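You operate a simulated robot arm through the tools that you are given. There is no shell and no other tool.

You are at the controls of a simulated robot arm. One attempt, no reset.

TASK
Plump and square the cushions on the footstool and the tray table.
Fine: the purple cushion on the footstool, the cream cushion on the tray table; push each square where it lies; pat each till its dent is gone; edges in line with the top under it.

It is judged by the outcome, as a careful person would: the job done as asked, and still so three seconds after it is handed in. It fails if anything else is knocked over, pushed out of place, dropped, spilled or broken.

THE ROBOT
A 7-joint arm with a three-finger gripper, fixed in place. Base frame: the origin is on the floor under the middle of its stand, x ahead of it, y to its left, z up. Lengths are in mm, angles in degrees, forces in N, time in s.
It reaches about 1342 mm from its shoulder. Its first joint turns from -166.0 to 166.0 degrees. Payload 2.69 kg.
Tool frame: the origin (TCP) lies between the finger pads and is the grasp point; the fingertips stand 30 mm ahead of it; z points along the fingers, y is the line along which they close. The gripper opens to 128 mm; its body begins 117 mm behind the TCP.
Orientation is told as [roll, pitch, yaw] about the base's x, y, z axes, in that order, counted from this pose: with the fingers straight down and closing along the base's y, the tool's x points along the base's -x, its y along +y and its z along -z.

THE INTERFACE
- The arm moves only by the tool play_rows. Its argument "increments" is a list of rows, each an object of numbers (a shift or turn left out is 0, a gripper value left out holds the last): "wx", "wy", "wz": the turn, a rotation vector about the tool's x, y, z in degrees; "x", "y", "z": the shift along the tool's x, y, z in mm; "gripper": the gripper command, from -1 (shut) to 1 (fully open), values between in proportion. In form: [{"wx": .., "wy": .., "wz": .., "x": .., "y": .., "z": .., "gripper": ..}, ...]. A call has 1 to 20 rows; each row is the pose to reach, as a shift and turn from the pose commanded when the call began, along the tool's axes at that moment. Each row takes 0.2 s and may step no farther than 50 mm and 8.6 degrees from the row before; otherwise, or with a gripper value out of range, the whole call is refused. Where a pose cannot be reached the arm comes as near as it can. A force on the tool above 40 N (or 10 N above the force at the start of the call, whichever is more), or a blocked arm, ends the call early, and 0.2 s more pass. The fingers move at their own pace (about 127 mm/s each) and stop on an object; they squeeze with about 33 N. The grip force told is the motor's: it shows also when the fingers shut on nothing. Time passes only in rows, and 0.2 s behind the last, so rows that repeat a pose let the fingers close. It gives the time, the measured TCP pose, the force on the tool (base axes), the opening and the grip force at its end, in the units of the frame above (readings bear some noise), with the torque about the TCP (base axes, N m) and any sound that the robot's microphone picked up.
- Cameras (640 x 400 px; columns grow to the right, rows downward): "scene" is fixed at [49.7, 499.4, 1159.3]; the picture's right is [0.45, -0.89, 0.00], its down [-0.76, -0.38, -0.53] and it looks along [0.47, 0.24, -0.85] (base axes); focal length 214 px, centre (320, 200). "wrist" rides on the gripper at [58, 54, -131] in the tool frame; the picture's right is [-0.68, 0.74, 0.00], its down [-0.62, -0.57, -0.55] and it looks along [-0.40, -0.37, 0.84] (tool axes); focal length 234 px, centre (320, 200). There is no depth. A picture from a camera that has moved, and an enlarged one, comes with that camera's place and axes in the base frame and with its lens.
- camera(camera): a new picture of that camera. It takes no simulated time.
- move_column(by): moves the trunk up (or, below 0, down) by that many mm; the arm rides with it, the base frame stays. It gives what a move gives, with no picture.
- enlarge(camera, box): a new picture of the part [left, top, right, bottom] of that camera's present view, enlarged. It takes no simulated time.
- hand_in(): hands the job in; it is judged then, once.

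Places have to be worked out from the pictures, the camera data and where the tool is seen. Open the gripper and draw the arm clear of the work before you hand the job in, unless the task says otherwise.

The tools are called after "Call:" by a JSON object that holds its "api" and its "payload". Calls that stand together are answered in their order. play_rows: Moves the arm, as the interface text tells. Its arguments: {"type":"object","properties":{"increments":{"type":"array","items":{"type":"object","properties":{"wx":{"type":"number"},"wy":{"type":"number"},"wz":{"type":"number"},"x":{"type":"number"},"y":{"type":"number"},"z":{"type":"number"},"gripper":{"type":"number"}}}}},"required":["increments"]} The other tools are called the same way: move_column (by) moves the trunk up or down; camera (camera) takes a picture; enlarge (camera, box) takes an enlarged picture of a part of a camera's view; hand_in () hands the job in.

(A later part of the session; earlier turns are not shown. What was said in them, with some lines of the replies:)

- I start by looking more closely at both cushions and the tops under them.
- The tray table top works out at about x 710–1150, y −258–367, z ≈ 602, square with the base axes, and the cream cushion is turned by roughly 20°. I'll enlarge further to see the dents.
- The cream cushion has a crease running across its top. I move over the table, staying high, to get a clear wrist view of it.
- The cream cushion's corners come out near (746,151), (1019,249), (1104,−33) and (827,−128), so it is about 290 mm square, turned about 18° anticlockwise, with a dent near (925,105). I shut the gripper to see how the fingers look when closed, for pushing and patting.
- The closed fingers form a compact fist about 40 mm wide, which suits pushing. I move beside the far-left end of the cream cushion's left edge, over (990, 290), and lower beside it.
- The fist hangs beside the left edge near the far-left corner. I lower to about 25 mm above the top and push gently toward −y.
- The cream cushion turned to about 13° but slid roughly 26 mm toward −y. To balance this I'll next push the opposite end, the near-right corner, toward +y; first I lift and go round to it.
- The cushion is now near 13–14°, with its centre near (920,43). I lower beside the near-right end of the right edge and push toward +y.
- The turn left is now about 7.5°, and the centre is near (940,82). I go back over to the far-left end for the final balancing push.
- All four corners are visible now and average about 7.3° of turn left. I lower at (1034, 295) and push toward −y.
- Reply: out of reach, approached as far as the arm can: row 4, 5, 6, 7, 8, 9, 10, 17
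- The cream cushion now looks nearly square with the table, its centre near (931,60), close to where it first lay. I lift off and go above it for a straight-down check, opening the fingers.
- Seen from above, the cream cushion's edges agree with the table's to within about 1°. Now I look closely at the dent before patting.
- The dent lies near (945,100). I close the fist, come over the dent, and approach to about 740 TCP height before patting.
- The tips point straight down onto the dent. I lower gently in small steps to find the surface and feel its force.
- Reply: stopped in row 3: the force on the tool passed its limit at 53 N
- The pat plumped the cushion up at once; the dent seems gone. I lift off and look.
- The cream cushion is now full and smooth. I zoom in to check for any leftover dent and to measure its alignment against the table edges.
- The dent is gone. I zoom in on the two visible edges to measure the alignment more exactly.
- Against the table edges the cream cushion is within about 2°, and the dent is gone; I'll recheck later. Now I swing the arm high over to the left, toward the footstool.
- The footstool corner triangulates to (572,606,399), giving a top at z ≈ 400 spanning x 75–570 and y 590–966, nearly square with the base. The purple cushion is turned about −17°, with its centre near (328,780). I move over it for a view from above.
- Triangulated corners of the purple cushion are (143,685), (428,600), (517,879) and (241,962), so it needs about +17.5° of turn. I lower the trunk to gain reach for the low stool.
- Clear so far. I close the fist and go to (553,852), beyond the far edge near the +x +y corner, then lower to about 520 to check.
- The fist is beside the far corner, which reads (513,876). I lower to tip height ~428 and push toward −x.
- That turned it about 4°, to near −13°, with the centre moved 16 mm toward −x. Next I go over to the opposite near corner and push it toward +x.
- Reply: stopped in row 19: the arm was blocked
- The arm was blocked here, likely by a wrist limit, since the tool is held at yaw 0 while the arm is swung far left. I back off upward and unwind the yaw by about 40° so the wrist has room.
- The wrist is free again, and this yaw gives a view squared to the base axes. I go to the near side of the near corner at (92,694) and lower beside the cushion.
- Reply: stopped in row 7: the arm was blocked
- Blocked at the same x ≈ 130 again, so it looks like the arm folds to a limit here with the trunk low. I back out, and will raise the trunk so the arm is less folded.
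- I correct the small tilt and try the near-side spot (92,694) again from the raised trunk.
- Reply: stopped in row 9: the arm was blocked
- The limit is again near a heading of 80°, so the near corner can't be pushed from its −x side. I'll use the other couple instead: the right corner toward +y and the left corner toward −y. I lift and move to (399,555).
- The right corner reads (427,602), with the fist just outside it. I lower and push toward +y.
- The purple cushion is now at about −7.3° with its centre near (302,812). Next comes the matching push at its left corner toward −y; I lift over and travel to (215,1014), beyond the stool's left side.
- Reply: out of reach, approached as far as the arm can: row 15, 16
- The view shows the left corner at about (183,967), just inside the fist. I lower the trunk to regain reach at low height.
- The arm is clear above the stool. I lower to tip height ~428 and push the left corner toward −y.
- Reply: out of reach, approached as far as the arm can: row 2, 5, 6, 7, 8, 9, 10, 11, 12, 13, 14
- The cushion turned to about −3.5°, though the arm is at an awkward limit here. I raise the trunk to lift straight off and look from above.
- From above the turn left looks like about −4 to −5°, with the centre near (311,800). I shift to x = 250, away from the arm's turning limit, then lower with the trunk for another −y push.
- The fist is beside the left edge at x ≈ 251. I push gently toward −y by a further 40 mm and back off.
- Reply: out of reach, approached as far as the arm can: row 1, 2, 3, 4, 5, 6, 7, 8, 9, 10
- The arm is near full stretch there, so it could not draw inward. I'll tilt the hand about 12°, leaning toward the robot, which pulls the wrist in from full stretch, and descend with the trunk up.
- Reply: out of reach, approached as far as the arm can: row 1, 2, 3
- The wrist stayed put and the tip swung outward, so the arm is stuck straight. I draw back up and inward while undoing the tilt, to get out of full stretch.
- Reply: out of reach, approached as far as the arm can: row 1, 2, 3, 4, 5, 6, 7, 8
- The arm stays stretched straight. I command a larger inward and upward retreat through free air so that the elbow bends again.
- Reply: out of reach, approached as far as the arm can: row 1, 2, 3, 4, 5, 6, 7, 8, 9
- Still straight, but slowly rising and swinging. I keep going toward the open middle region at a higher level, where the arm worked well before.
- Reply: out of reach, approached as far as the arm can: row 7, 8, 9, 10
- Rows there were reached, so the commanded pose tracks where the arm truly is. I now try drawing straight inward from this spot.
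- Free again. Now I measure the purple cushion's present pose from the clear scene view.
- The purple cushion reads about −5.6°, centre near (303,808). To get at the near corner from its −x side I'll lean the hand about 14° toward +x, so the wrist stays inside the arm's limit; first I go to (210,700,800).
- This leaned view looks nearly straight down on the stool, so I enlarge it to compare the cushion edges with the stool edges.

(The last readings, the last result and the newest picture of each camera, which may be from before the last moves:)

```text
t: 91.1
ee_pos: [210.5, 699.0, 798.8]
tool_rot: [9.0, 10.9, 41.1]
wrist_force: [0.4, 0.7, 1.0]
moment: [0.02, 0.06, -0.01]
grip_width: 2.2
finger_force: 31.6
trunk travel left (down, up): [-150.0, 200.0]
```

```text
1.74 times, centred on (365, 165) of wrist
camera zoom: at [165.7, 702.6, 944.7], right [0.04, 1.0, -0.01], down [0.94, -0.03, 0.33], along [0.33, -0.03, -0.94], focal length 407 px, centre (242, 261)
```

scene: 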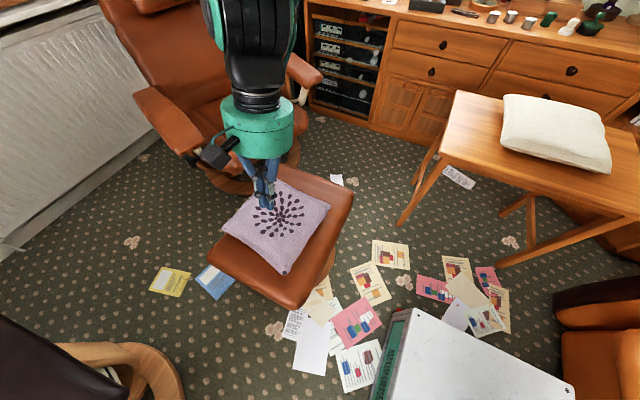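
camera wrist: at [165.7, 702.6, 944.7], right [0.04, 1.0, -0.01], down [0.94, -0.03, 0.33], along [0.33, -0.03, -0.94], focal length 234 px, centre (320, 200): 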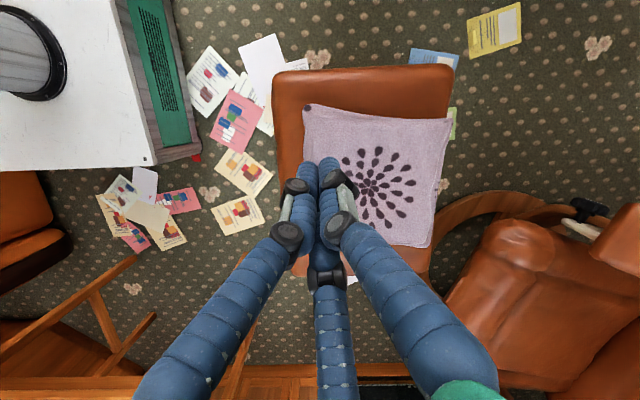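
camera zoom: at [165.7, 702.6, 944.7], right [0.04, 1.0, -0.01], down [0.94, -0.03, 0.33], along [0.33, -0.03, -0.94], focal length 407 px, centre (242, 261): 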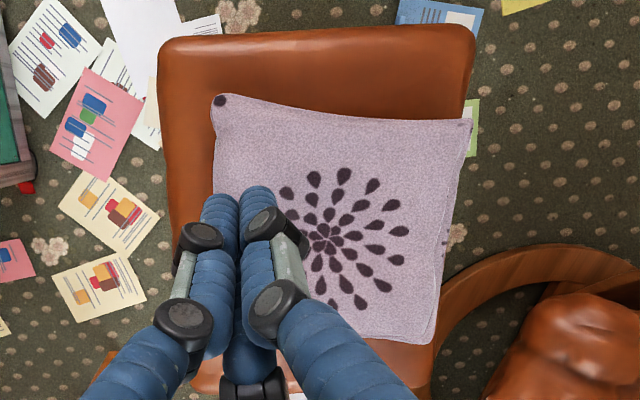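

The cushion is now about −5° relative to a stool at about 0°. Holding the lean, I go to (98,702) and descend beside the near corner.

Call:
{"api": "play_rows", "payload": {"increments": [{"x": 15.7, "y": 14.3, "z": 31, "gripper": -1}, {"x": 31.4, "y": 28.6, "z": 62}, {"x": 47.2, "y": 43, "z": 93}, {"x": 62.9, "y": 57.3, "z": 124}, {"x": 54.6, "y": 50.3, "z": 167.5}, {"x": 46.4, "y": 43.3, "z": 211}, {"x": 38.1, "y": 36.3, "z": 254.5}, {"x": 29.9, "y": 29.3, "z": 298}, {"x": 29.9, "y": 29.3, "z": 298}]}}

Call:
{"api": "camera", "payload": {"camera": "wrist"}}

Call:
{"api": "camera", "payload": {"camera": "scene"}}

```text
t: 93.1
ee_pos: [98.2, 701.7, 518.7]
tool_rot: [9.0, 10.8, 41.1]
wrist_force: [-0.9, 0.2, 0.2]
moment: [-0.05, 0.03, 0.02]
grip_width: 1.8
finger_force: 31.6
trunk travel left (down, up): [-150.0, 200.0]
```

```text
taken
camera wrist: at [52.2, 704.8, 665.1], right [0.04, 1.0, -0.01], down [0.94, -0.03, 0.33], along [0.33, -0.03, -0.94], focal length 234 px, centre (320, 200)
```

wrist: 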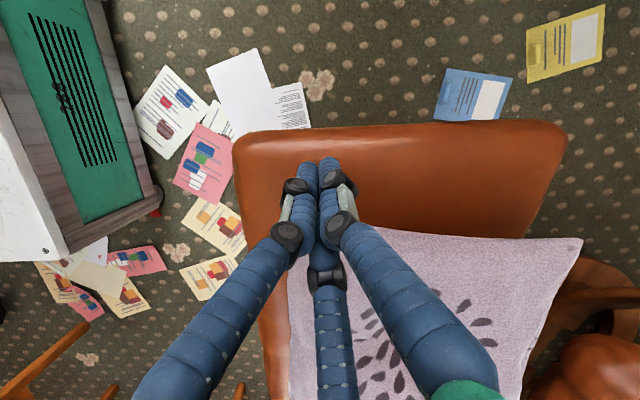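

```text
taken
```

scene: 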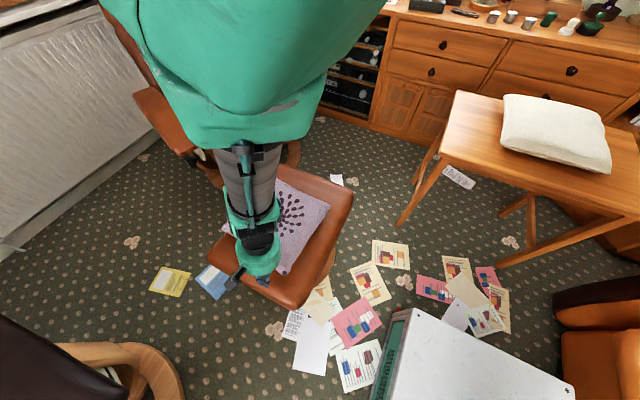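

With the lean the spot is reachable. I lower to tip height ~428 and push the near corner toward +x.

Call:
{"api": "play_rows", "payload": {"increments": [{"x": -6, "y": -5, "z": 31, "gripper": -1}, {"x": -11.4, "y": -9.7, "z": 59.8}, {"x": -20.3, "y": -17.2, "z": 56.9}, {"x": -29.2, "y": -24.8, "z": 54}, {"x": -35.1, "y": -29.8, "z": 52.1}, {"x": -39.5, "y": -33.6, "z": 50.6}, {"x": -44, "y": -37.3, "z": 49.2}, {"x": -48.4, "y": -41.1, "z": 47.7}, {"x": -52.8, "y": -44.9, "z": 46.2}, {"x": -57.3, "y": -48.6, "z": 44.8}, {"x": -61.7, "y": -52.4, "z": 43.3}, {"x": -61.7, "y": -52.4, "z": 43.3}, {"x": -52, "y": -44, "z": 46.5}, {"x": -41, "y": -34.8, "z": 50.1}]}}

Call:
{"api": "camera", "payload": {"camera": "wrist"}}

Call:
{"api": "camera", "payload": {"camera": "scene"}}

```text
t: 96.1
ee_pos: [137.8, 701.2, 458.5]
tool_rot: [9.1, 10.9, 41.0]
wrist_force: [0.6, 0.6, 0.2]
moment: [-0.01, 0.03, 0.01]
grip_width: 2.4
finger_force: 31.8
trunk travel left (down, up): [-150.0, 200.0]
```

```text
taken
camera wrist: at [91.7, 704.1, 604.8], right [0.04, 1.0, -0.01], down [0.94, -0.03, 0.33], along [0.33, -0.02, -0.94], focal length 234 px, centre (320, 200)
```

wrist: 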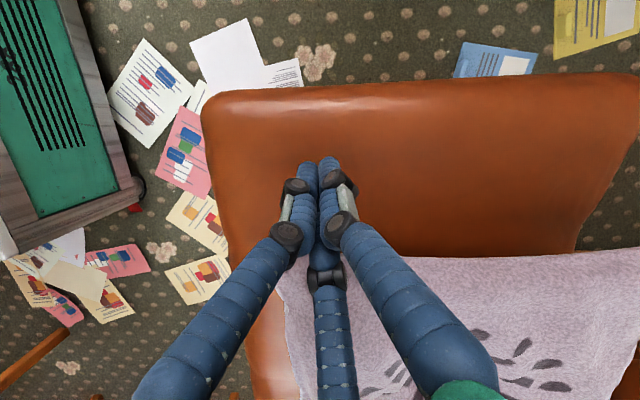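

```text
taken
```

scene: 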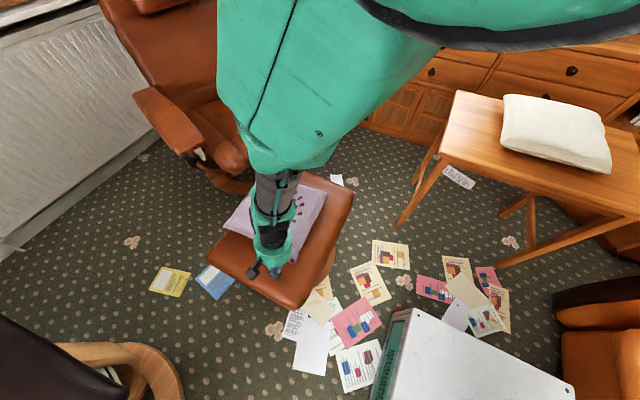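

The near edge looks close to parallel with the stool now. I lift back to the high leaned viewpoint to measure.

Call:
{"api": "play_rows", "payload": {"increments": [{"x": 8, "y": 7, "z": -43, "gripper": -1}, {"x": 16, "y": 14, "z": -86}, {"x": 24, "y": 21, "z": -129}, {"x": 33, "y": 28, "z": -172}, {"x": 41, "y": 35, "z": -215}, {"x": 49, "y": 42, "z": -258}, {"x": 57, "y": 48, "z": -300}, {"x": 40, "y": 34, "z": -330}, {"x": 11, "y": 6.5, "z": -347}, {"x": 11, "y": 6.5, "z": -347}]}}

Call:
{"api": "enlarge", "payload": {"camera": "wrist", "box": [255, 50, 475, 280]}}

Call:
{"api": "enlarge", "payload": {"camera": "scene", "box": [200, 155, 360, 310]}}

```text
t: 98.3
ee_pos: [211.9, 699.9, 796.5]
tool_rot: [9.1, 10.8, 41.0]
wrist_force: [-0.4, 0.2, 0.0]
moment: [0.01, 0.03, 0.03]
grip_width: 2.2
finger_force: 31.9
trunk travel left (down, up): [-150.0, 200.0]
```

```text
1.74 times, centred on (365, 165) of wrist
camera zoom: at [165.8, 702.7, 943.0], right [0.04, 1.0, -0.01], down [0.94, -0.03, 0.33], along [0.33, -0.03, -0.94], focal length 407 px, centre (242, 261)
```

zoom: 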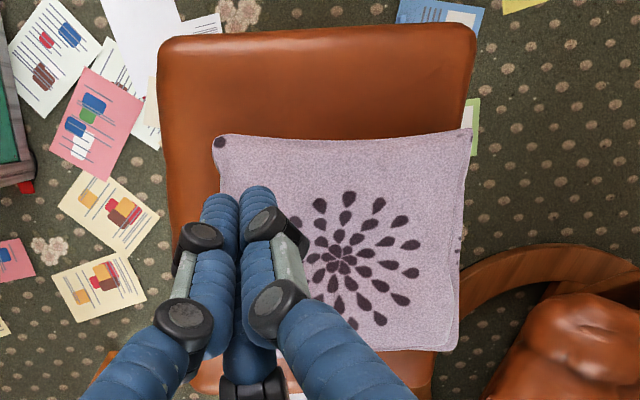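

```text
2.58 times, centred on (280, 232) of scene
camera zoom: at [49.7, 499.4, 1159.3], right [0.45, -0.89, 0.0], down [-0.76, -0.38, -0.53], along [0.47, 0.24, -0.85], focal length 554 px, centre (423, 116)
```

zoom: 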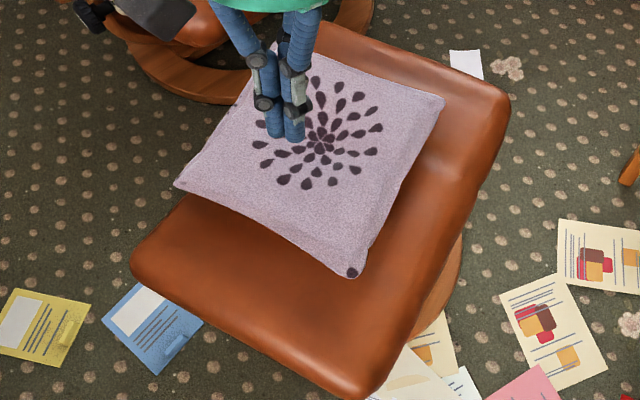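

The purple cushion now matches the stool to within about 1°, but its centre is at (337,820), some 39 mm toward +y from where it lay. I'll nudge it straight back toward −y with the hand leaned toward the robot; first I undo the present lean and move over.

Call:
{"api": "play_rows", "payload": {"increments": [{"x": -38, "y": 7, "z": -7, "wx": 3, "wy": -3.6, "gripper": -1}, {"x": -76, "y": 15, "z": -14, "wx": 6, "wy": -7.2}, {"x": -113, "y": 22, "z": -20, "wx": 9.1, "wy": -10.7}, {"x": -151, "y": 29, "z": -27, "wx": 9.1, "wy": -10.7}, {"x": -189, "y": 36, "z": -34, "wx": 9.1, "wy": -10.7}, {"x": -189, "y": 36, "z": -34, "wx": 9.1, "wy": -10.7}]}}

```text
t: 99.7
ee_pos: [335.4, 848.6, 800.4]
tool_rot: [-0.1, 0.2, 40.3]
wrist_force: [0.6, 0.7, -0.3]
moment: [-0.03, 0.05, 0.0]
grip_width: 2.2
finger_force: 31.6
trunk travel left (down, up): [-150.0, 200.0]
```

I lower the trunk for reach, then lean the hand 20° so the tips point outward toward +y.

Call:
{"api": "move_column", "payload": {"by": -150}}

Call:
{"api": "play_rows", "payload": {"increments": [{"wx": -5.1, "wy": -4.3, "gripper": -1}, {"wx": -10.2, "wy": -8.6}, {"wx": -15.3, "wy": -12.9}, {"wx": -15.3, "wy": -12.9}]}}

Call:
{"api": "camera", "payload": {"camera": "wrist"}}

Call:
{"api": "camera", "payload": {"camera": "scene"}}

```text
t: 101.4
ee_pos: [335.6, 848.9, 651.7]
tool_rot: [-0.1, 0.1, 40.2]
wrist_force: [0.1, -0.7, -0.2]
moment: [0.01, 0.01, 0.02]
grip_width: 2.0
finger_force: 30.8
trunk travel left (down, up): [0.0, 350.0]
```

```text
t: 102.4
ee_pos: [336.6, 848.3, 651.4]
tool_rot: [15.5, -12.6, 38.5]
wrist_force: [-0.4, 0.3, 0.7]
moment: [-0.01, 0.03, -0.01]
grip_width: 2.1
finger_force: 31.3
trunk travel left (down, up): [0.0, 350.0]
```

```text
taken
camera wrist: at [256.0, 807.0, 775.2], right [0.04, 0.94, 0.34], down [0.84, -0.22, 0.5], along [0.55, 0.26, -0.79], focal length 234 px, centre (320, 200)
```

wrist: 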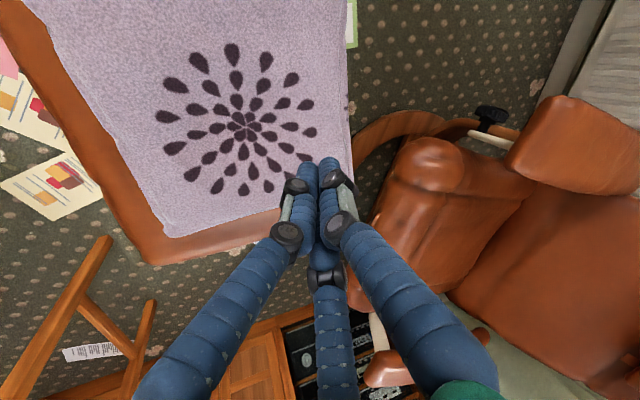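

```text
taken
```

scene: 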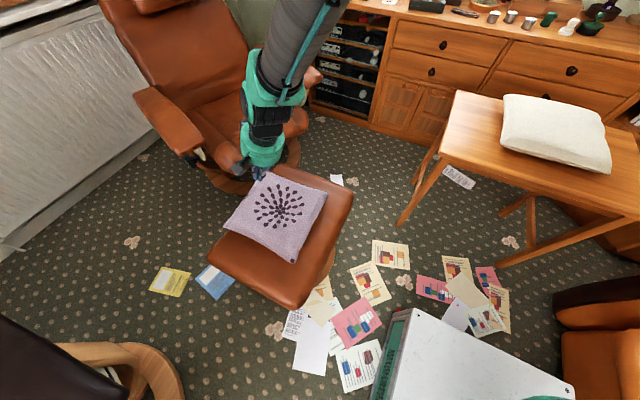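

Clear so far. I move out past the +y edge and down part way, to check.

Call:
{"api": "play_rows", "payload": {"increments": [{"x": -24, "y": 28, "z": 13, "gripper": -1}, {"x": -48, "y": 56, "z": 27}, {"x": -72, "y": 84, "z": 40}, {"x": -95.5, "y": 112.6, "z": 53.7}, {"x": -87, "y": 102.8, "z": 89}, {"x": -79, "y": 93, "z": 124}, {"x": -70.6, "y": 83.2, "z": 159.5}, {"x": -62.3, "y": 73.4, "z": 194.7}, {"x": -62.3, "y": 73.4, "z": 194.7}]}}

Call:
{"api": "camera", "payload": {"camera": "wrist"}}

Call:
{"api": "camera", "payload": {"camera": "scene"}}

```text
t: 104.4
ee_pos: [336.6, 1004.9, 499.8]
tool_rot: [15.3, -12.6, 38.5]
wrist_force: [0.3, -0.2, -0.6]
moment: [0.04, 0.0, -0.03]
grip_width: 2.1
finger_force: 31.6
trunk travel left (down, up): [0.0, 350.0]
```

```text
taken
camera wrist: at [256.1, 963.2, 624.2], right [0.04, 0.94, 0.34], down [0.84, -0.22, 0.5], along [0.55, 0.26, -0.8], focal length 234 px, centre (320, 200)
```

wrist: 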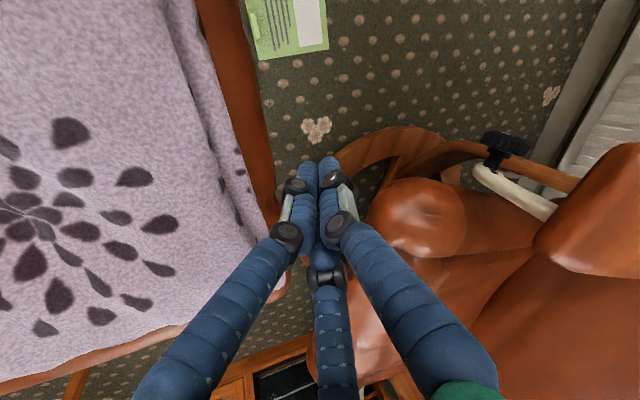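

```text
taken
```

scene: 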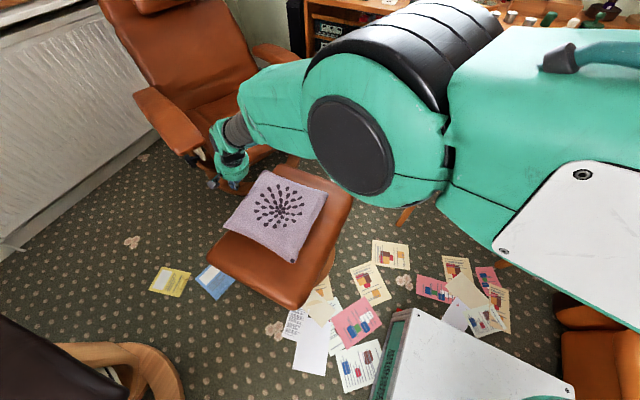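

The fist is outside the +y edge at the cushion's mid-length, clear of the chair. I lower and push it straight toward −y by about 37 mm, then back off.

Call:
{"api": "play_rows", "payload": {"increments": [{"x": 5, "y": -6, "z": 21, "gripper": -1}, {"x": 9.7, "y": -11.5, "z": 41.4}, {"x": 18.8, "y": -22.3, "z": 36.3}, {"x": 26.7, "y": -31.6, "z": 31.8}, {"x": 31.6, "y": -37.3, "z": 29.1}, {"x": 35.8, "y": -42.3, "z": 26.7}, {"x": 40.1, "y": -47.4, "z": 24.3}, {"x": 44.4, "y": -52.4, "z": 21.9}, {"x": 48.6, "y": -57.4, "z": 19.5}, {"x": 52.3, "y": -61.7, "z": 17.5}, {"x": 52.3, "y": -61.7, "z": 17.5}, {"x": 40.1, "y": -47.4, "z": 24.3}, {"x": 31.6, "y": -37.3, "z": 29.1}]}}

Call:
{"api": "camera", "payload": {"camera": "wrist"}}

Call:
{"api": "camera", "payload": {"camera": "scene"}}

```text
t: 107.2
ee_pos: [333.5, 968.3, 455.8]
tool_rot: [15.2, -12.5, 38.6]
wrist_force: [0.4, -0.8, -0.1]
moment: [0.03, 0.0, 0.01]
grip_width: 2.5
finger_force: 30.8
trunk travel left (down, up): [0.0, 350.0]
```

```text
taken
camera wrist: at [255.3, 926.5, 579.5], right [0.04, 0.94, 0.34], down [0.84, -0.22, 0.5], along [0.55, 0.26, -0.8], focal length 234 px, centre (320, 200)
```

wrist: 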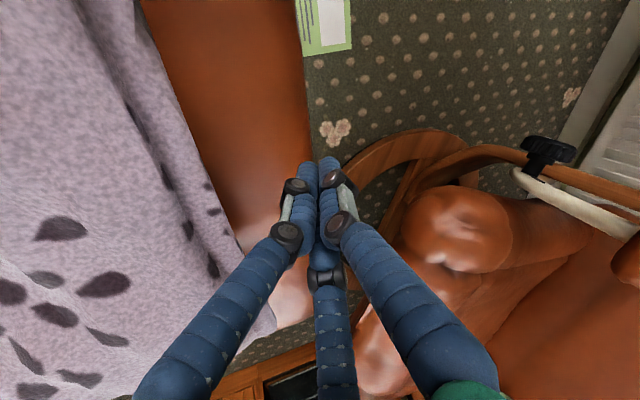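

```text
taken
```

scene: 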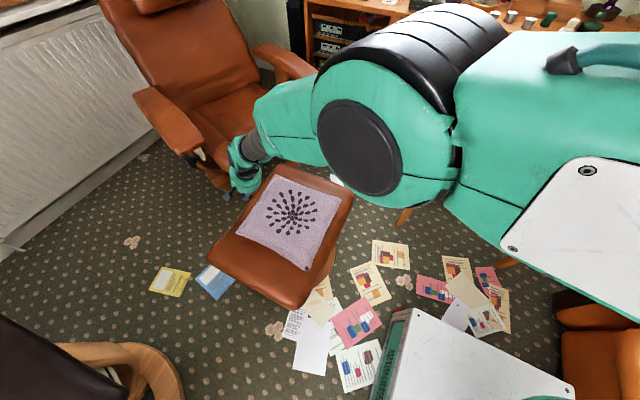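

The cushion slid straight. I lift off, undo the lean, and move inward to look.

Call:
{"api": "play_rows", "payload": {"increments": [{"x": -11, "y": 13, "z": -47, "gripper": -1}, {"x": -22, "y": 26, "z": -94}, {"x": -33, "y": 39, "z": -141}, {"x": -44, "y": 52, "z": -188}, {"x": -20, "y": 23, "z": -202, "wx": 5.1, "wy": 4.3}, {"x": 4, "y": -6, "z": -215, "wx": 10.2, "wy": 8.6}, {"x": 29, "y": -34, "z": -229, "wx": 15.3, "wy": 12.9}, {"x": 53, "y": -63, "z": -243, "wx": 15.3, "wy": 12.9}, {"x": 53, "y": -63, "z": -243, "wx": 15.3, "wy": 12.9}]}}

Call:
{"api": "move_column", "payload": {"by": 150}}

Call:
{"api": "camera", "payload": {"camera": "scene"}}

Call:
{"api": "camera", "payload": {"camera": "wrist"}}

```text
t: 109.2
ee_pos: [335.5, 809.1, 657.2]
tool_rot: [-0.2, 0.3, 40.3]
wrist_force: [-0.9, 0.4, -1.2]
moment: [0.02, 0.0, 0.0]
grip_width: 1.8
finger_force: 30.9
trunk travel left (down, up): [0.0, 350.0]
```

```text
t: 111.0
ee_pos: [336.8, 809.7, 806.9]
tool_rot: [-0.2, 0.2, 40.3]
wrist_force: [0.5, 0.0, 0.4]
moment: [0.05, 0.02, 0.01]
grip_width: 2.1
finger_force: 31.5
trunk travel left (down, up): [-150.0, 200.0]
```

```text
taken
```

scene: 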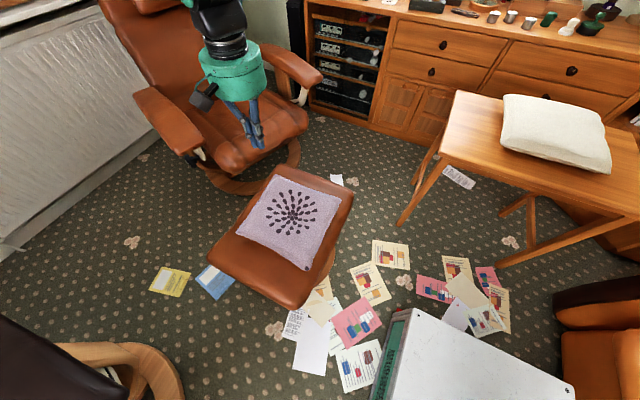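

```text
taken
camera wrist: at [256.2, 812.8, 938.0], right [0.04, 1.0, 0.0], down [0.84, -0.03, 0.55], along [0.55, -0.03, -0.84], focal length 234 px, centre (320, 200)
```

wrist: 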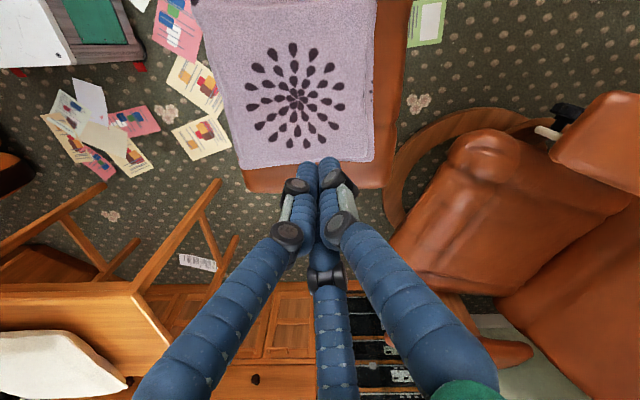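

Call:
{"api": "enlarge", "payload": {"camera": "scene", "box": [200, 155, 360, 310]}}

Call:
{"api": "enlarge", "payload": {"camera": "wrist", "box": [180, 0, 430, 200]}}

```text
2.58 times, centred on (280, 232) of scene
camera zoom: at [49.7, 499.4, 1159.3], right [0.45, -0.89, 0.0], down [-0.76, -0.38, -0.53], along [0.47, 0.24, -0.85], focal length 554 px, centre (423, 116)
```

zoom: 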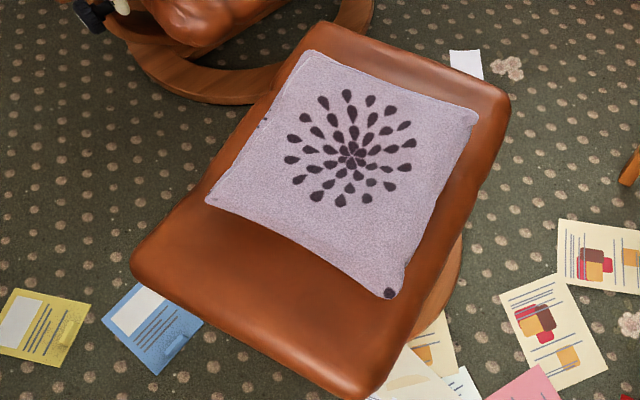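

```text
2.00 times, centred on (305, 100) of wrist
camera zoom: at [256.2, 812.8, 938.0], right [0.04, 1.0, 0.0], down [0.84, -0.03, 0.55], along [0.55, -0.03, -0.84], focal length 468 px, centre (350, 400)
```

zoom: 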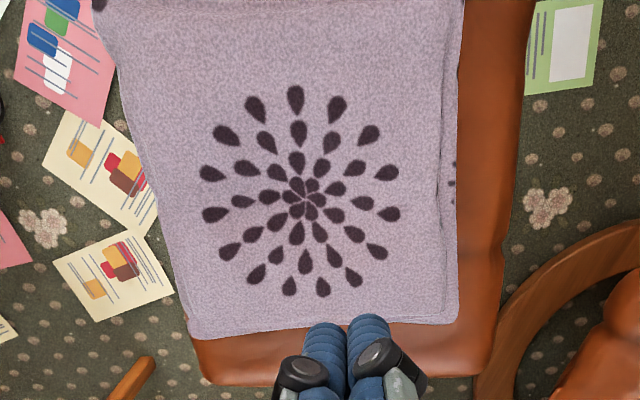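

The purple cushion sits at about +1° relative to the stool, centre (332,768), within about 12 mm of where it lay. Now I position the fist over its middle to pat it.

Call:
{"api": "play_rows", "payload": {"increments": [{"x": 15, "y": -14, "z": 20, "gripper": -1}, {"x": 30, "y": -28, "z": 55}, {"x": 30, "y": -28, "z": 95}, {"x": 30, "y": -28, "z": 135}, {"x": 30, "y": -28, "z": 175}, {"x": 30, "y": -28, "z": 210}, {"x": 30, "y": -28, "z": 235}, {"x": 30, "y": -28, "z": 235}]}}

Call:
{"api": "camera", "payload": {"camera": "wrist"}}

Call:
{"api": "enlarge", "payload": {"camera": "scene", "box": [200, 145, 370, 290]}}

```text
t: 112.8
ee_pos: [330.5, 768.4, 572.3]
tool_rot: [-0.2, 0.2, 40.3]
wrist_force: [1.0, -0.4, 0.1]
moment: [-0.01, -0.01, -0.02]
grip_width: 1.8
finger_force: 31.2
trunk travel left (down, up): [-150.0, 200.0]
```

```text
taken
camera wrist: at [251.4, 771.4, 703.7], right [0.04, 1.0, 0.0], down [0.84, -0.03, 0.55], along [0.55, -0.02, -0.84], focal length 234 px, centre (320, 200)
```

wrist: 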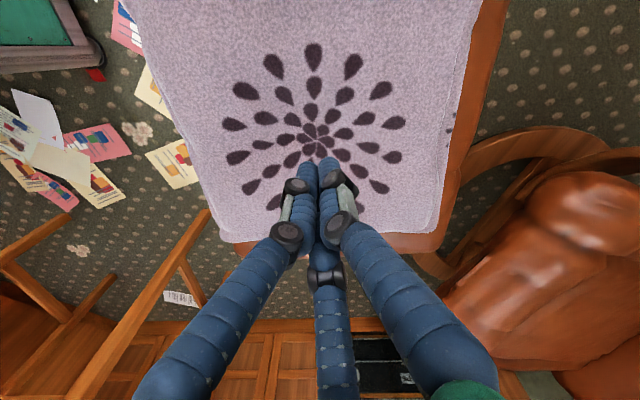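

```text
2.76 times, centred on (285, 218) of scene
camera zoom: at [49.7, 499.4, 1159.3], right [0.45, -0.89, 0.0], down [-0.76, -0.38, -0.53], along [0.47, 0.24, -0.85], focal length 592 px, centre (417, 152)
```

zoom: 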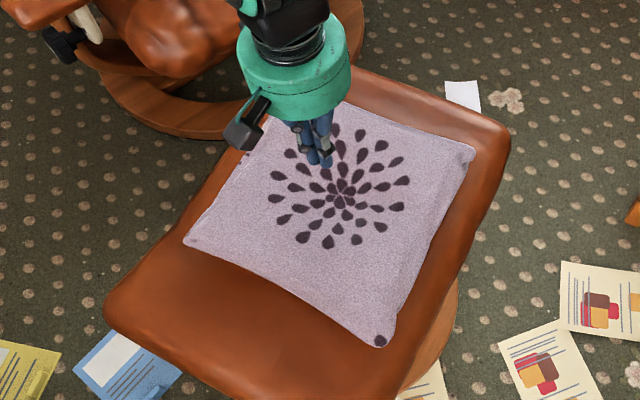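

Tips are about 40 mm above the cushion. I lower slowly in 5 mm steps until I feel the surface.

Call:
{"api": "play_rows", "payload": {"increments": [{"z": 8, "gripper": -1}, {"z": 16}, {"z": 22}, {"z": 27}, {"z": 32}, {"z": 36}, {"z": 40}, {"z": 44}]}}

Call:
{"api": "enlarge", "payload": {"camera": "scene", "box": [200, 145, 370, 290]}}

```text
t: 114.6
ee_pos: [332.0, 767.5, 529.5]
tool_rot: [-0.2, 0.2, 40.3]
wrist_force: [0.5, 0.2, 0.9]
moment: [0.0, 0.04, 0.0]
grip_width: 2.3
finger_force: 32.0
trunk travel left (down, up): [-150.0, 200.0]
```

```text
2.76 times, centred on (285, 218) of scene
camera zoom: at [49.7, 499.4, 1159.3], right [0.45, -0.89, 0.0], down [-0.76, -0.38, -0.53], along [0.47, 0.24, -0.85], focal length 592 px, centre (417, 152)
```

zoom: 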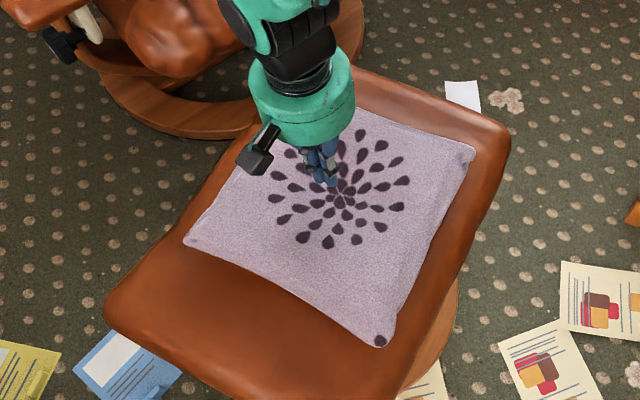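

No contact yet with the tips at about 500. I continue down slowly.

Call:
{"api": "play_rows", "payload": {"increments": [{"z": 4, "gripper": -1}, {"z": 8}, {"z": 12}, {"z": 16}, {"z": 20}, {"z": 24}]}}

Call:
{"api": "enlarge", "payload": {"camera": "scene", "box": [200, 145, 370, 290]}}

```text
t: 115.1
ee_pos: [332.4, 769.9, 528.2]
tool_rot: [-0.1, 0.0, 40.3]
wrist_force: [-3.7, -6.4, 18.1]
moment: [-0.09, 0.06, 0.17]
grip_width: 6.0
finger_force: 31.5
trunk travel left (down, up): [-150.0, 200.0]
stopped in row 2: the force on the tool passed its limit at 47 N (the readings are from after the stop); the commanded pose is now the measured one
```

```text
2.76 times, centred on (285, 218) of scene
camera zoom: at [49.7, 499.4, 1159.3], right [0.45, -0.89, 0.0], down [-0.76, -0.38, -0.53], along [0.47, 0.24, -0.85], focal length 592 px, centre (417, 152)
```

zoom: 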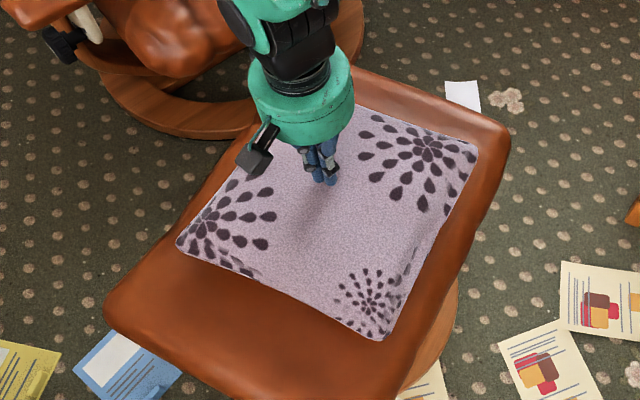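

The patted cushion has sprung full (its plump face now shows). I lift off and check both it and its alignment.

Call:
{"api": "play_rows", "payload": {"increments": [{"z": -10, "gripper": -1}, {"z": -30}, {"z": -70}, {"z": -115}, {"z": -160}, {"z": -205}, {"z": -250}, {"z": -270, "x": 20, "y": 20}, {"z": -270, "x": 45, "y": 45}, {"z": -270, "x": 70, "y": 70}, {"z": -270, "x": 70, "y": 70}]}}

Call:
{"api": "enlarge", "payload": {"camera": "scene", "box": [200, 155, 360, 310]}}

Call:
{"api": "camera", "payload": {"camera": "wrist"}}

Call:
{"api": "camera", "payload": {"camera": "scene"}}

```text
t: 117.5
ee_pos: [232.3, 777.5, 795.7]
tool_rot: [-0.1, 0.2, 40.2]
wrist_force: [-0.1, 0.8, 0.4]
moment: [-0.01, -0.05, -0.02]
grip_width: 2.1
finger_force: 31.7
trunk travel left (down, up): [-150.0, 200.0]
```

```text
2.58 times, centred on (280, 232) of scene
camera zoom: at [49.7, 499.4, 1159.3], right [0.45, -0.89, 0.0], down [-0.76, -0.38, -0.53], along [0.47, 0.24, -0.85], focal length 554 px, centre (423, 116)
```

zoom: 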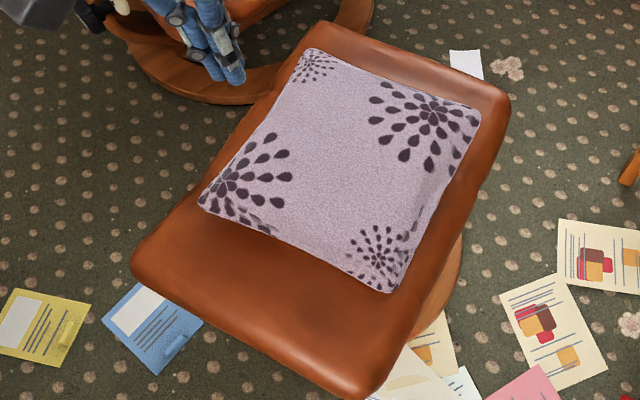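

```text
taken
camera wrist: at [152.1, 780.7, 926.8], right [0.04, 1.0, 0.0], down [0.84, -0.03, 0.55], along [0.55, -0.03, -0.84], focal length 234 px, centre (320, 200)
```

wrist: 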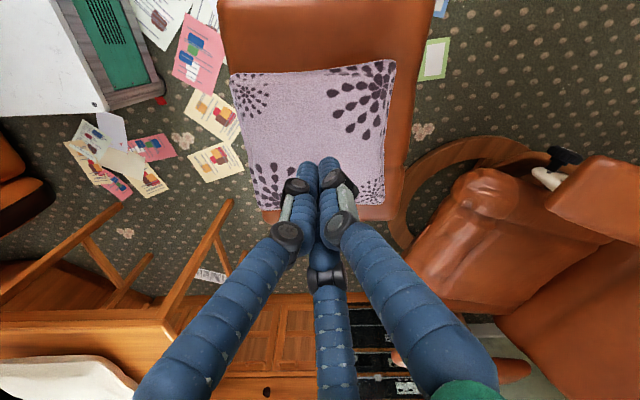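

```text
taken
```

scene: 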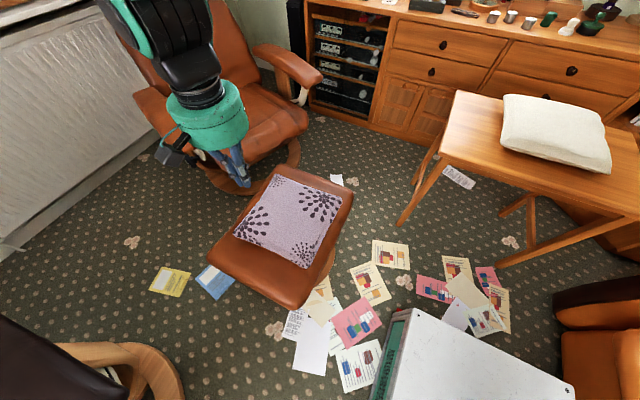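

Call:
{"api": "enlarge", "payload": {"camera": "wrist", "box": [205, 0, 455, 230]}}

```text
1.74 times, centred on (330, 115) of wrist
camera zoom: at [152.1, 780.7, 926.8], right [0.04, 1.0, 0.0], down [0.84, -0.03, 0.55], along [0.55, -0.03, -0.84], focal length 407 px, centre (303, 348)
```

zoom: 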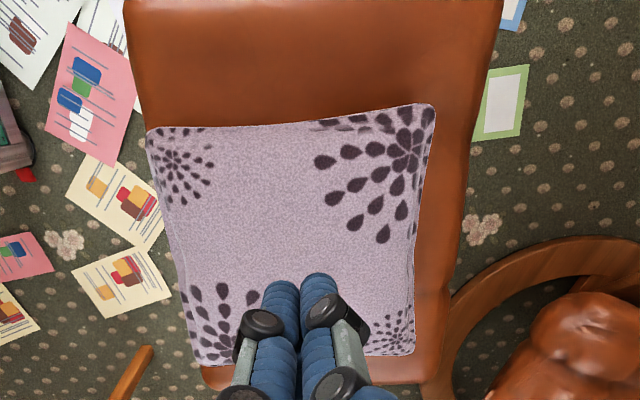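

The purple cushion is full, smooth and within about 1–2° of the stool, which hasn't moved. I now swing back high over to the tray table to recheck the cream cushion from above.

Call:
{"api": "play_rows", "payload": {"increments": [{"z": -45, "gripper": -1}, {"x": -13, "y": -40, "z": -80}, {"x": -27, "y": -80, "z": -105}, {"x": -40, "y": -120, "z": -125}, {"x": -53, "y": -161, "z": -134}, {"x": -67, "y": -201, "z": -134}, {"x": -80, "y": -241, "z": -134}, {"x": -93, "y": -281, "z": -134}, {"x": -106, "y": -322, "z": -134}, {"x": -106, "y": -322, "z": -134}]}}

Call:
{"api": "play_rows", "payload": {"increments": [{"x": 5, "y": -43, "gripper": -1}, {"x": 10, "y": -86}, {"x": 15, "y": -129}, {"x": 20, "y": -172}, {"x": 25, "y": -215}, {"x": 30, "y": -258}, {"x": 35, "y": -301}, {"x": 40, "y": -344}, {"x": 45, "y": -387}, {"x": 50, "y": -430}, {"x": 55, "y": -473}, {"x": 60, "y": -516}, {"x": 65, "y": -559}, {"x": 70, "y": -602}, {"x": 75, "y": -645}, {"x": 75, "y": -645}]}}

Call:
{"api": "camera", "payload": {"camera": "wrist"}}

Call:
{"api": "camera", "payload": {"camera": "scene"}}

```text
refused: row 2 steps farther than a row can; nothing moved
```

```text
t: 120.9
ee_pos: [593.5, 237.6, 797.9]
tool_rot: [-0.1, 0.2, 40.2]
wrist_force: [0.0, 0.7, -0.5]
moment: [0.03, 0.01, 0.0]
grip_width: 1.9
finger_force: 31.1
trunk travel left (down, up): [-150.0, 200.0]
```

```text
taken
camera wrist: at [513.7, 240.6, 928.2], right [0.04, 1.0, 0.0], down [0.84, -0.03, 0.55], along [0.55, -0.02, -0.84], focal length 234 px, centre (320, 200)
```

wrist: 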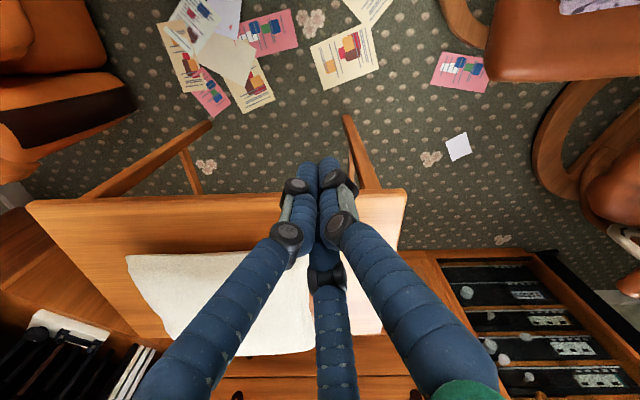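

```text
taken
```

scene: 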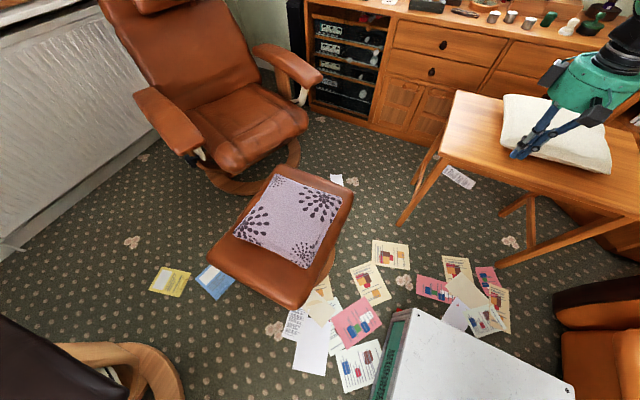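

My first call was refused and the second ran at the lower height; it went through free air, with nothing touched. I now rise and move above the tray table.

Call:
{"api": "play_rows", "payload": {"increments": [{"z": -40, "gripper": -1}, {"z": -80}, {"z": -120}, {"x": -13, "y": -40, "z": -120}, {"x": -26, "y": -80, "z": -120}, {"x": -39, "y": -120, "z": -120}, {"x": -52, "y": -160, "z": -120}, {"x": -65, "y": -200, "z": -120}, {"x": -78, "y": -240, "z": -120}, {"x": -91, "y": -281, "z": -120}, {"x": -104, "y": -321, "z": -120}, {"x": -104, "y": -321, "z": -120}]}}

Call:
{"api": "camera", "payload": {"camera": "wrist"}}

```text
t: 123.5
ee_pos: [880.2, 58.6, 916.2]
tool_rot: [-0.1, 0.2, 40.3]
wrist_force: [1.4, 0.2, -0.8]
moment: [0.05, 0.07, 0.02]
grip_width: 2.0
finger_force: 31.8
trunk travel left (down, up): [-150.0, 200.0]
```

```text
taken
camera wrist: at [801.4, 62.4, 1048.2], right [0.04, 1.0, 0.0], down [0.84, -0.03, 0.55], along [0.55, -0.03, -0.84], focal length 234 px, centre (320, 200)
```

wrist: 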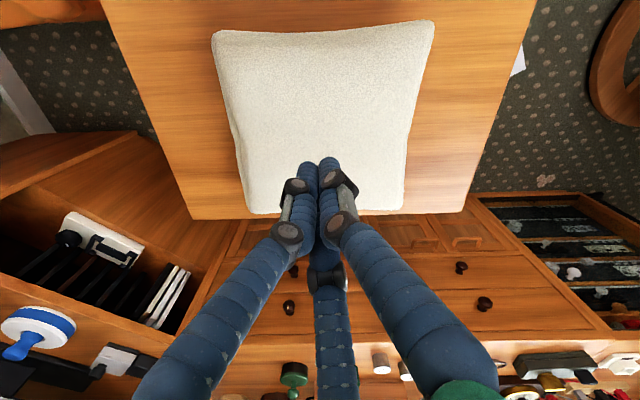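

Call:
{"api": "enlarge", "payload": {"camera": "wrist", "box": [180, 0, 480, 230]}}

Call:
{"api": "enlarge", "payload": {"camera": "wrist", "box": [90, 0, 330, 150]}}

Call:
{"api": "enlarge", "payload": {"camera": "wrist", "box": [320, 0, 560, 150]}}

```text
1.74 times, centred on (330, 115) of wrist
camera zoom: at [801.4, 62.4, 1048.2], right [0.04, 1.0, 0.0], down [0.84, -0.03, 0.55], along [0.55, -0.03, -0.84], focal length 407 px, centre (303, 348)
```

zoom: 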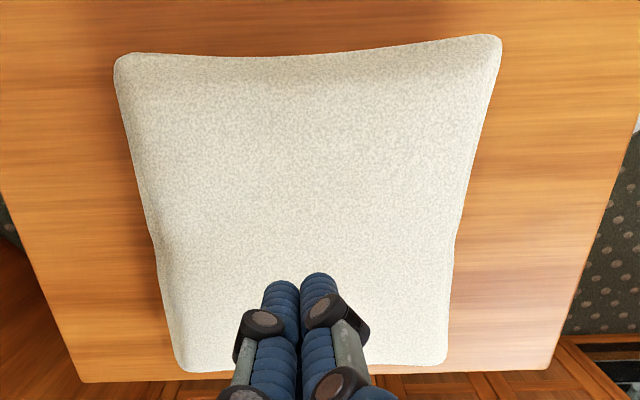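

```text
2.67 times, centred on (210, 75) of wrist
camera zoom: at [801.4, 62.4, 1048.2], right [0.04, 1.0, 0.0], down [0.84, -0.03, 0.55], along [0.55, -0.03, -0.84], focal length 624 px, centre (613, 533)
```

zoom: 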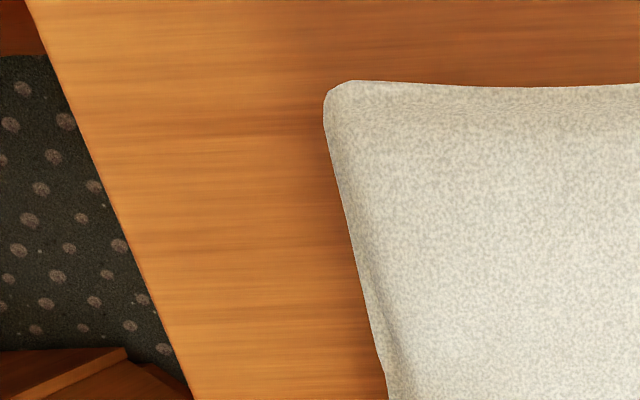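

```text
2.67 times, centred on (440, 75) of wrist
camera zoom: at [801.4, 62.4, 1048.2], right [0.04, 1.0, 0.0], down [0.84, -0.03, 0.55], along [0.55, -0.03, -0.84], focal length 624 px, centre (0, 533)
```

zoom: 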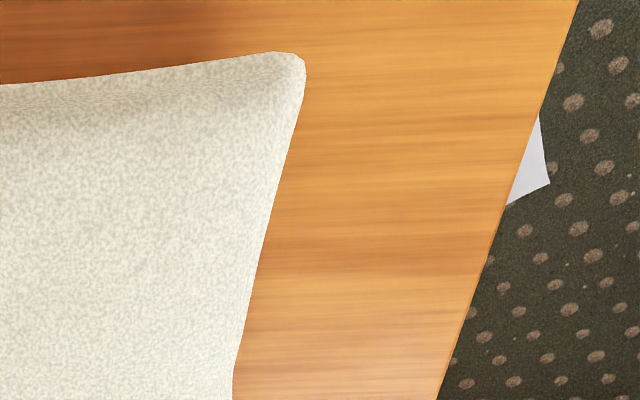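

Seen from above, the cream cushion's edges average −0.5° against the table's −0.4°, with its centre at (933,60), and it is smooth. I open the gripper and draw the arm back clear to near its starting place.

Call:
{"api": "play_rows", "payload": {"increments": [{"x": 5, "y": 40}, {"x": 9.5, "y": 81}, {"x": 14, "y": 122}, {"x": 19, "y": 163}, {"x": 24, "y": 203}, {"x": 28.6, "y": 244}, {"x": 33, "y": 284, "gripper": 1}, {"x": 38, "y": 325, "gripper": 1}, {"x": 43, "y": 366, "gripper": 1}, {"x": 47.6, "y": 406, "gripper": 1}, {"x": 47.6, "y": 406, "gripper": 1}, {"x": 47.6, "y": 406, "gripper": 1}]}}

Call:
{"api": "camera", "payload": {"camera": "scene"}}

Call:
{"api": "enlarge", "payload": {"camera": "scene", "box": [430, 80, 640, 220]}}

Call:
{"api": "enlarge", "payload": {"camera": "scene", "box": [200, 155, 360, 310]}}

Call:
{"api": "camera", "payload": {"camera": "wrist"}}

```text
t: 126.1
ee_pos: [578.8, 339.7, 917.4]
tool_rot: [-0.2, 0.2, 40.2]
wrist_force: [-1.5, -0.3, 0.1]
moment: [0.02, 0.01, 0.02]
grip_width: 128.0
finger_force: 0.1
trunk travel left (down, up): [-150.0, 200.0]
```

```text
taken
```

scene: 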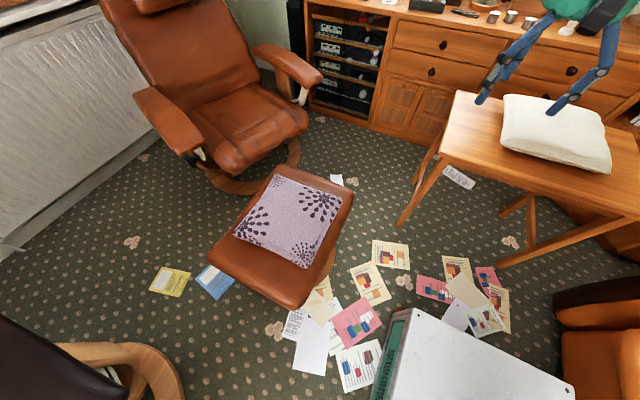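

```text
2.86 times, centred on (535, 150) of scene
camera zoom: at [49.7, 499.4, 1159.3], right [0.45, -0.89, 0.0], down [-0.76, -0.38, -0.53], along [0.47, 0.24, -0.85], focal length 613 px, centre (-294, 343)
```

zoom: 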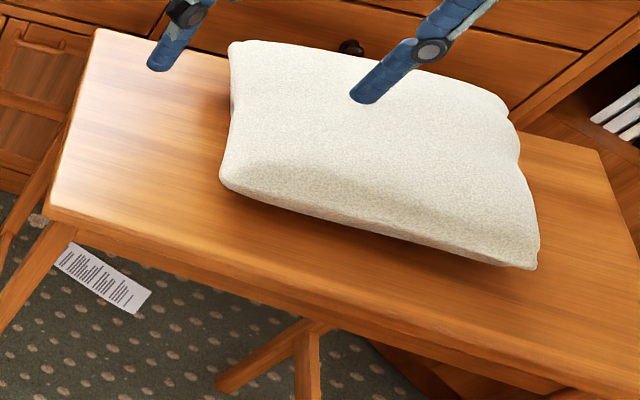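

```text
2.58 times, centred on (280, 232) of scene
camera zoom: at [49.7, 499.4, 1159.3], right [0.45, -0.89, 0.0], down [-0.76, -0.38, -0.53], along [0.47, 0.24, -0.85], focal length 554 px, centre (423, 116)
```

zoom: 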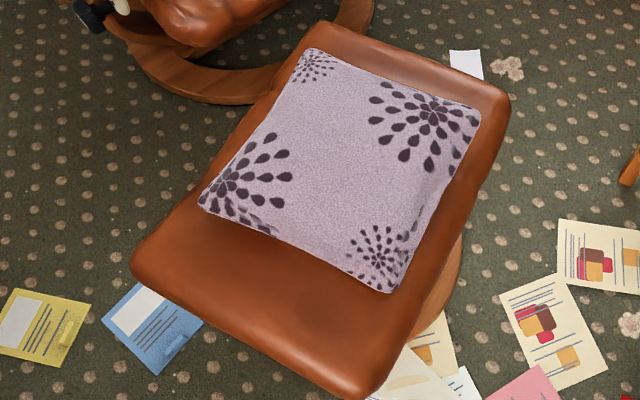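

```text
taken
camera wrist: at [499.7, 342.3, 1048.2], right [0.04, 1.0, 0.0], down [0.84, -0.03, 0.55], along [0.55, -0.03, -0.84], focal length 234 px, centre (320, 200)
```

wrist: 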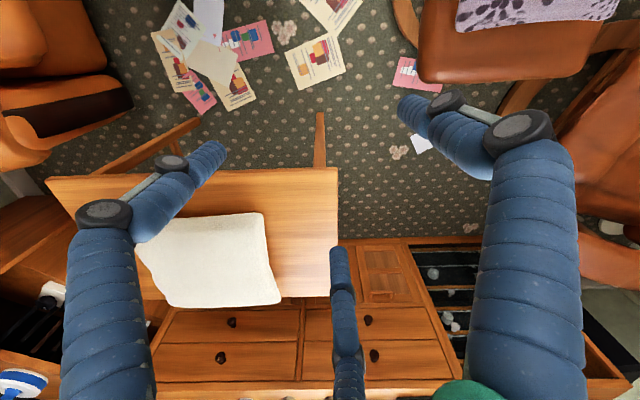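

I take one closer look at the purple cushion's surface to be sure no dent remains before handing in.

Call:
{"api": "enlarge", "payload": {"camera": "scene", "box": [225, 165, 345, 275]}}

Call:
{"api": "enlarge", "payload": {"camera": "scene", "box": [490, 80, 630, 185]}}

```text
3.64 times, centred on (285, 220) of scene
camera zoom: at [49.7, 499.4, 1159.3], right [0.45, -0.89, 0.0], down [-0.76, -0.38, -0.53], along [0.47, 0.24, -0.85], focal length 780 px, centre (447, 127)
```

zoom: 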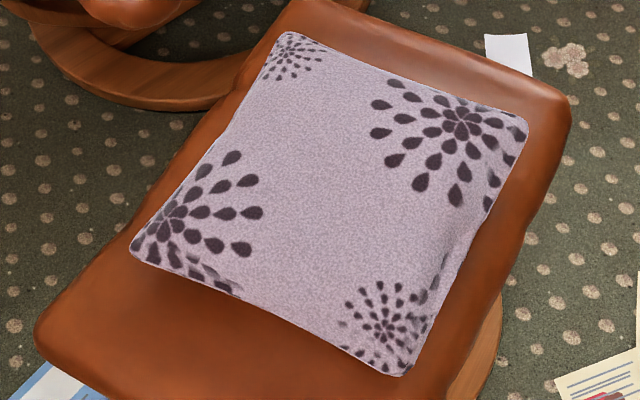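

```text
3.81 times, centred on (560, 132) of scene
camera zoom: at [49.7, 499.4, 1159.3], right [0.45, -0.89, 0.0], down [-0.76, -0.38, -0.53], along [0.47, 0.24, -0.85], focal length 817 px, centre (-594, 457)
```

zoom: 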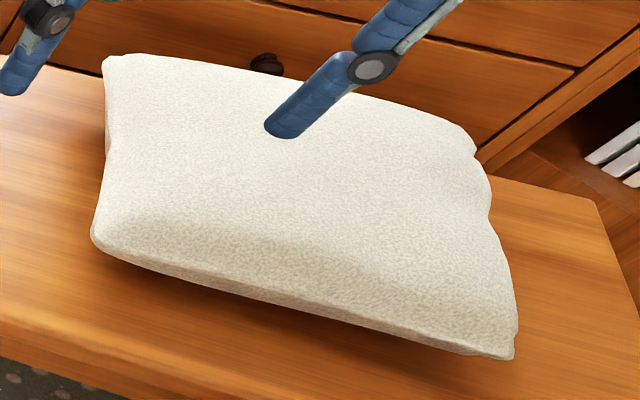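

Both cushions are full and smooth, square with their tops to within about 1–2°, and close to where they first lay. Nothing else has moved, and the gripper is open and clear, so I hand the job in.

Call:
{"api": "hand_in", "payload": {}}

```text
The job is handed in.
```

Both cushions are now square with the tops they lie on, and their dents are gone. I handed the job in with the gripper open and the arm back near its starting place.

| Cushion | Alignment with the top under it | Centre now (x, y, mm) | Moved from where it lay |
|---|---|---|---|
| Cream, on the tray table | within about 1° | (933, 60) | about 9 mm |
| Purple, on the footstool | within about 1–2° | (333, 762) | about 20 mm |

These figures are estimates from the camera pictures, so they are good to a degree or so and several mm.

- **Patting:** each cushion needed one pat, and each sprang up full and smooth. Both pats briefly pressed harder than the 40 N limit (about 53 N on the cream cushion and 47 N on the purple), which stopped those moves early.
- **Purple cushion:** it needed more pushes than the cream one because the near side of the stool was at the edge of the arm's range. After the pat its pattern looks different: flowers at the corners instead of one in the middle.
- **Everything else:** the footstool's corners were where they started when I checked them again, and nothing else in the pictures looks touched or moved.
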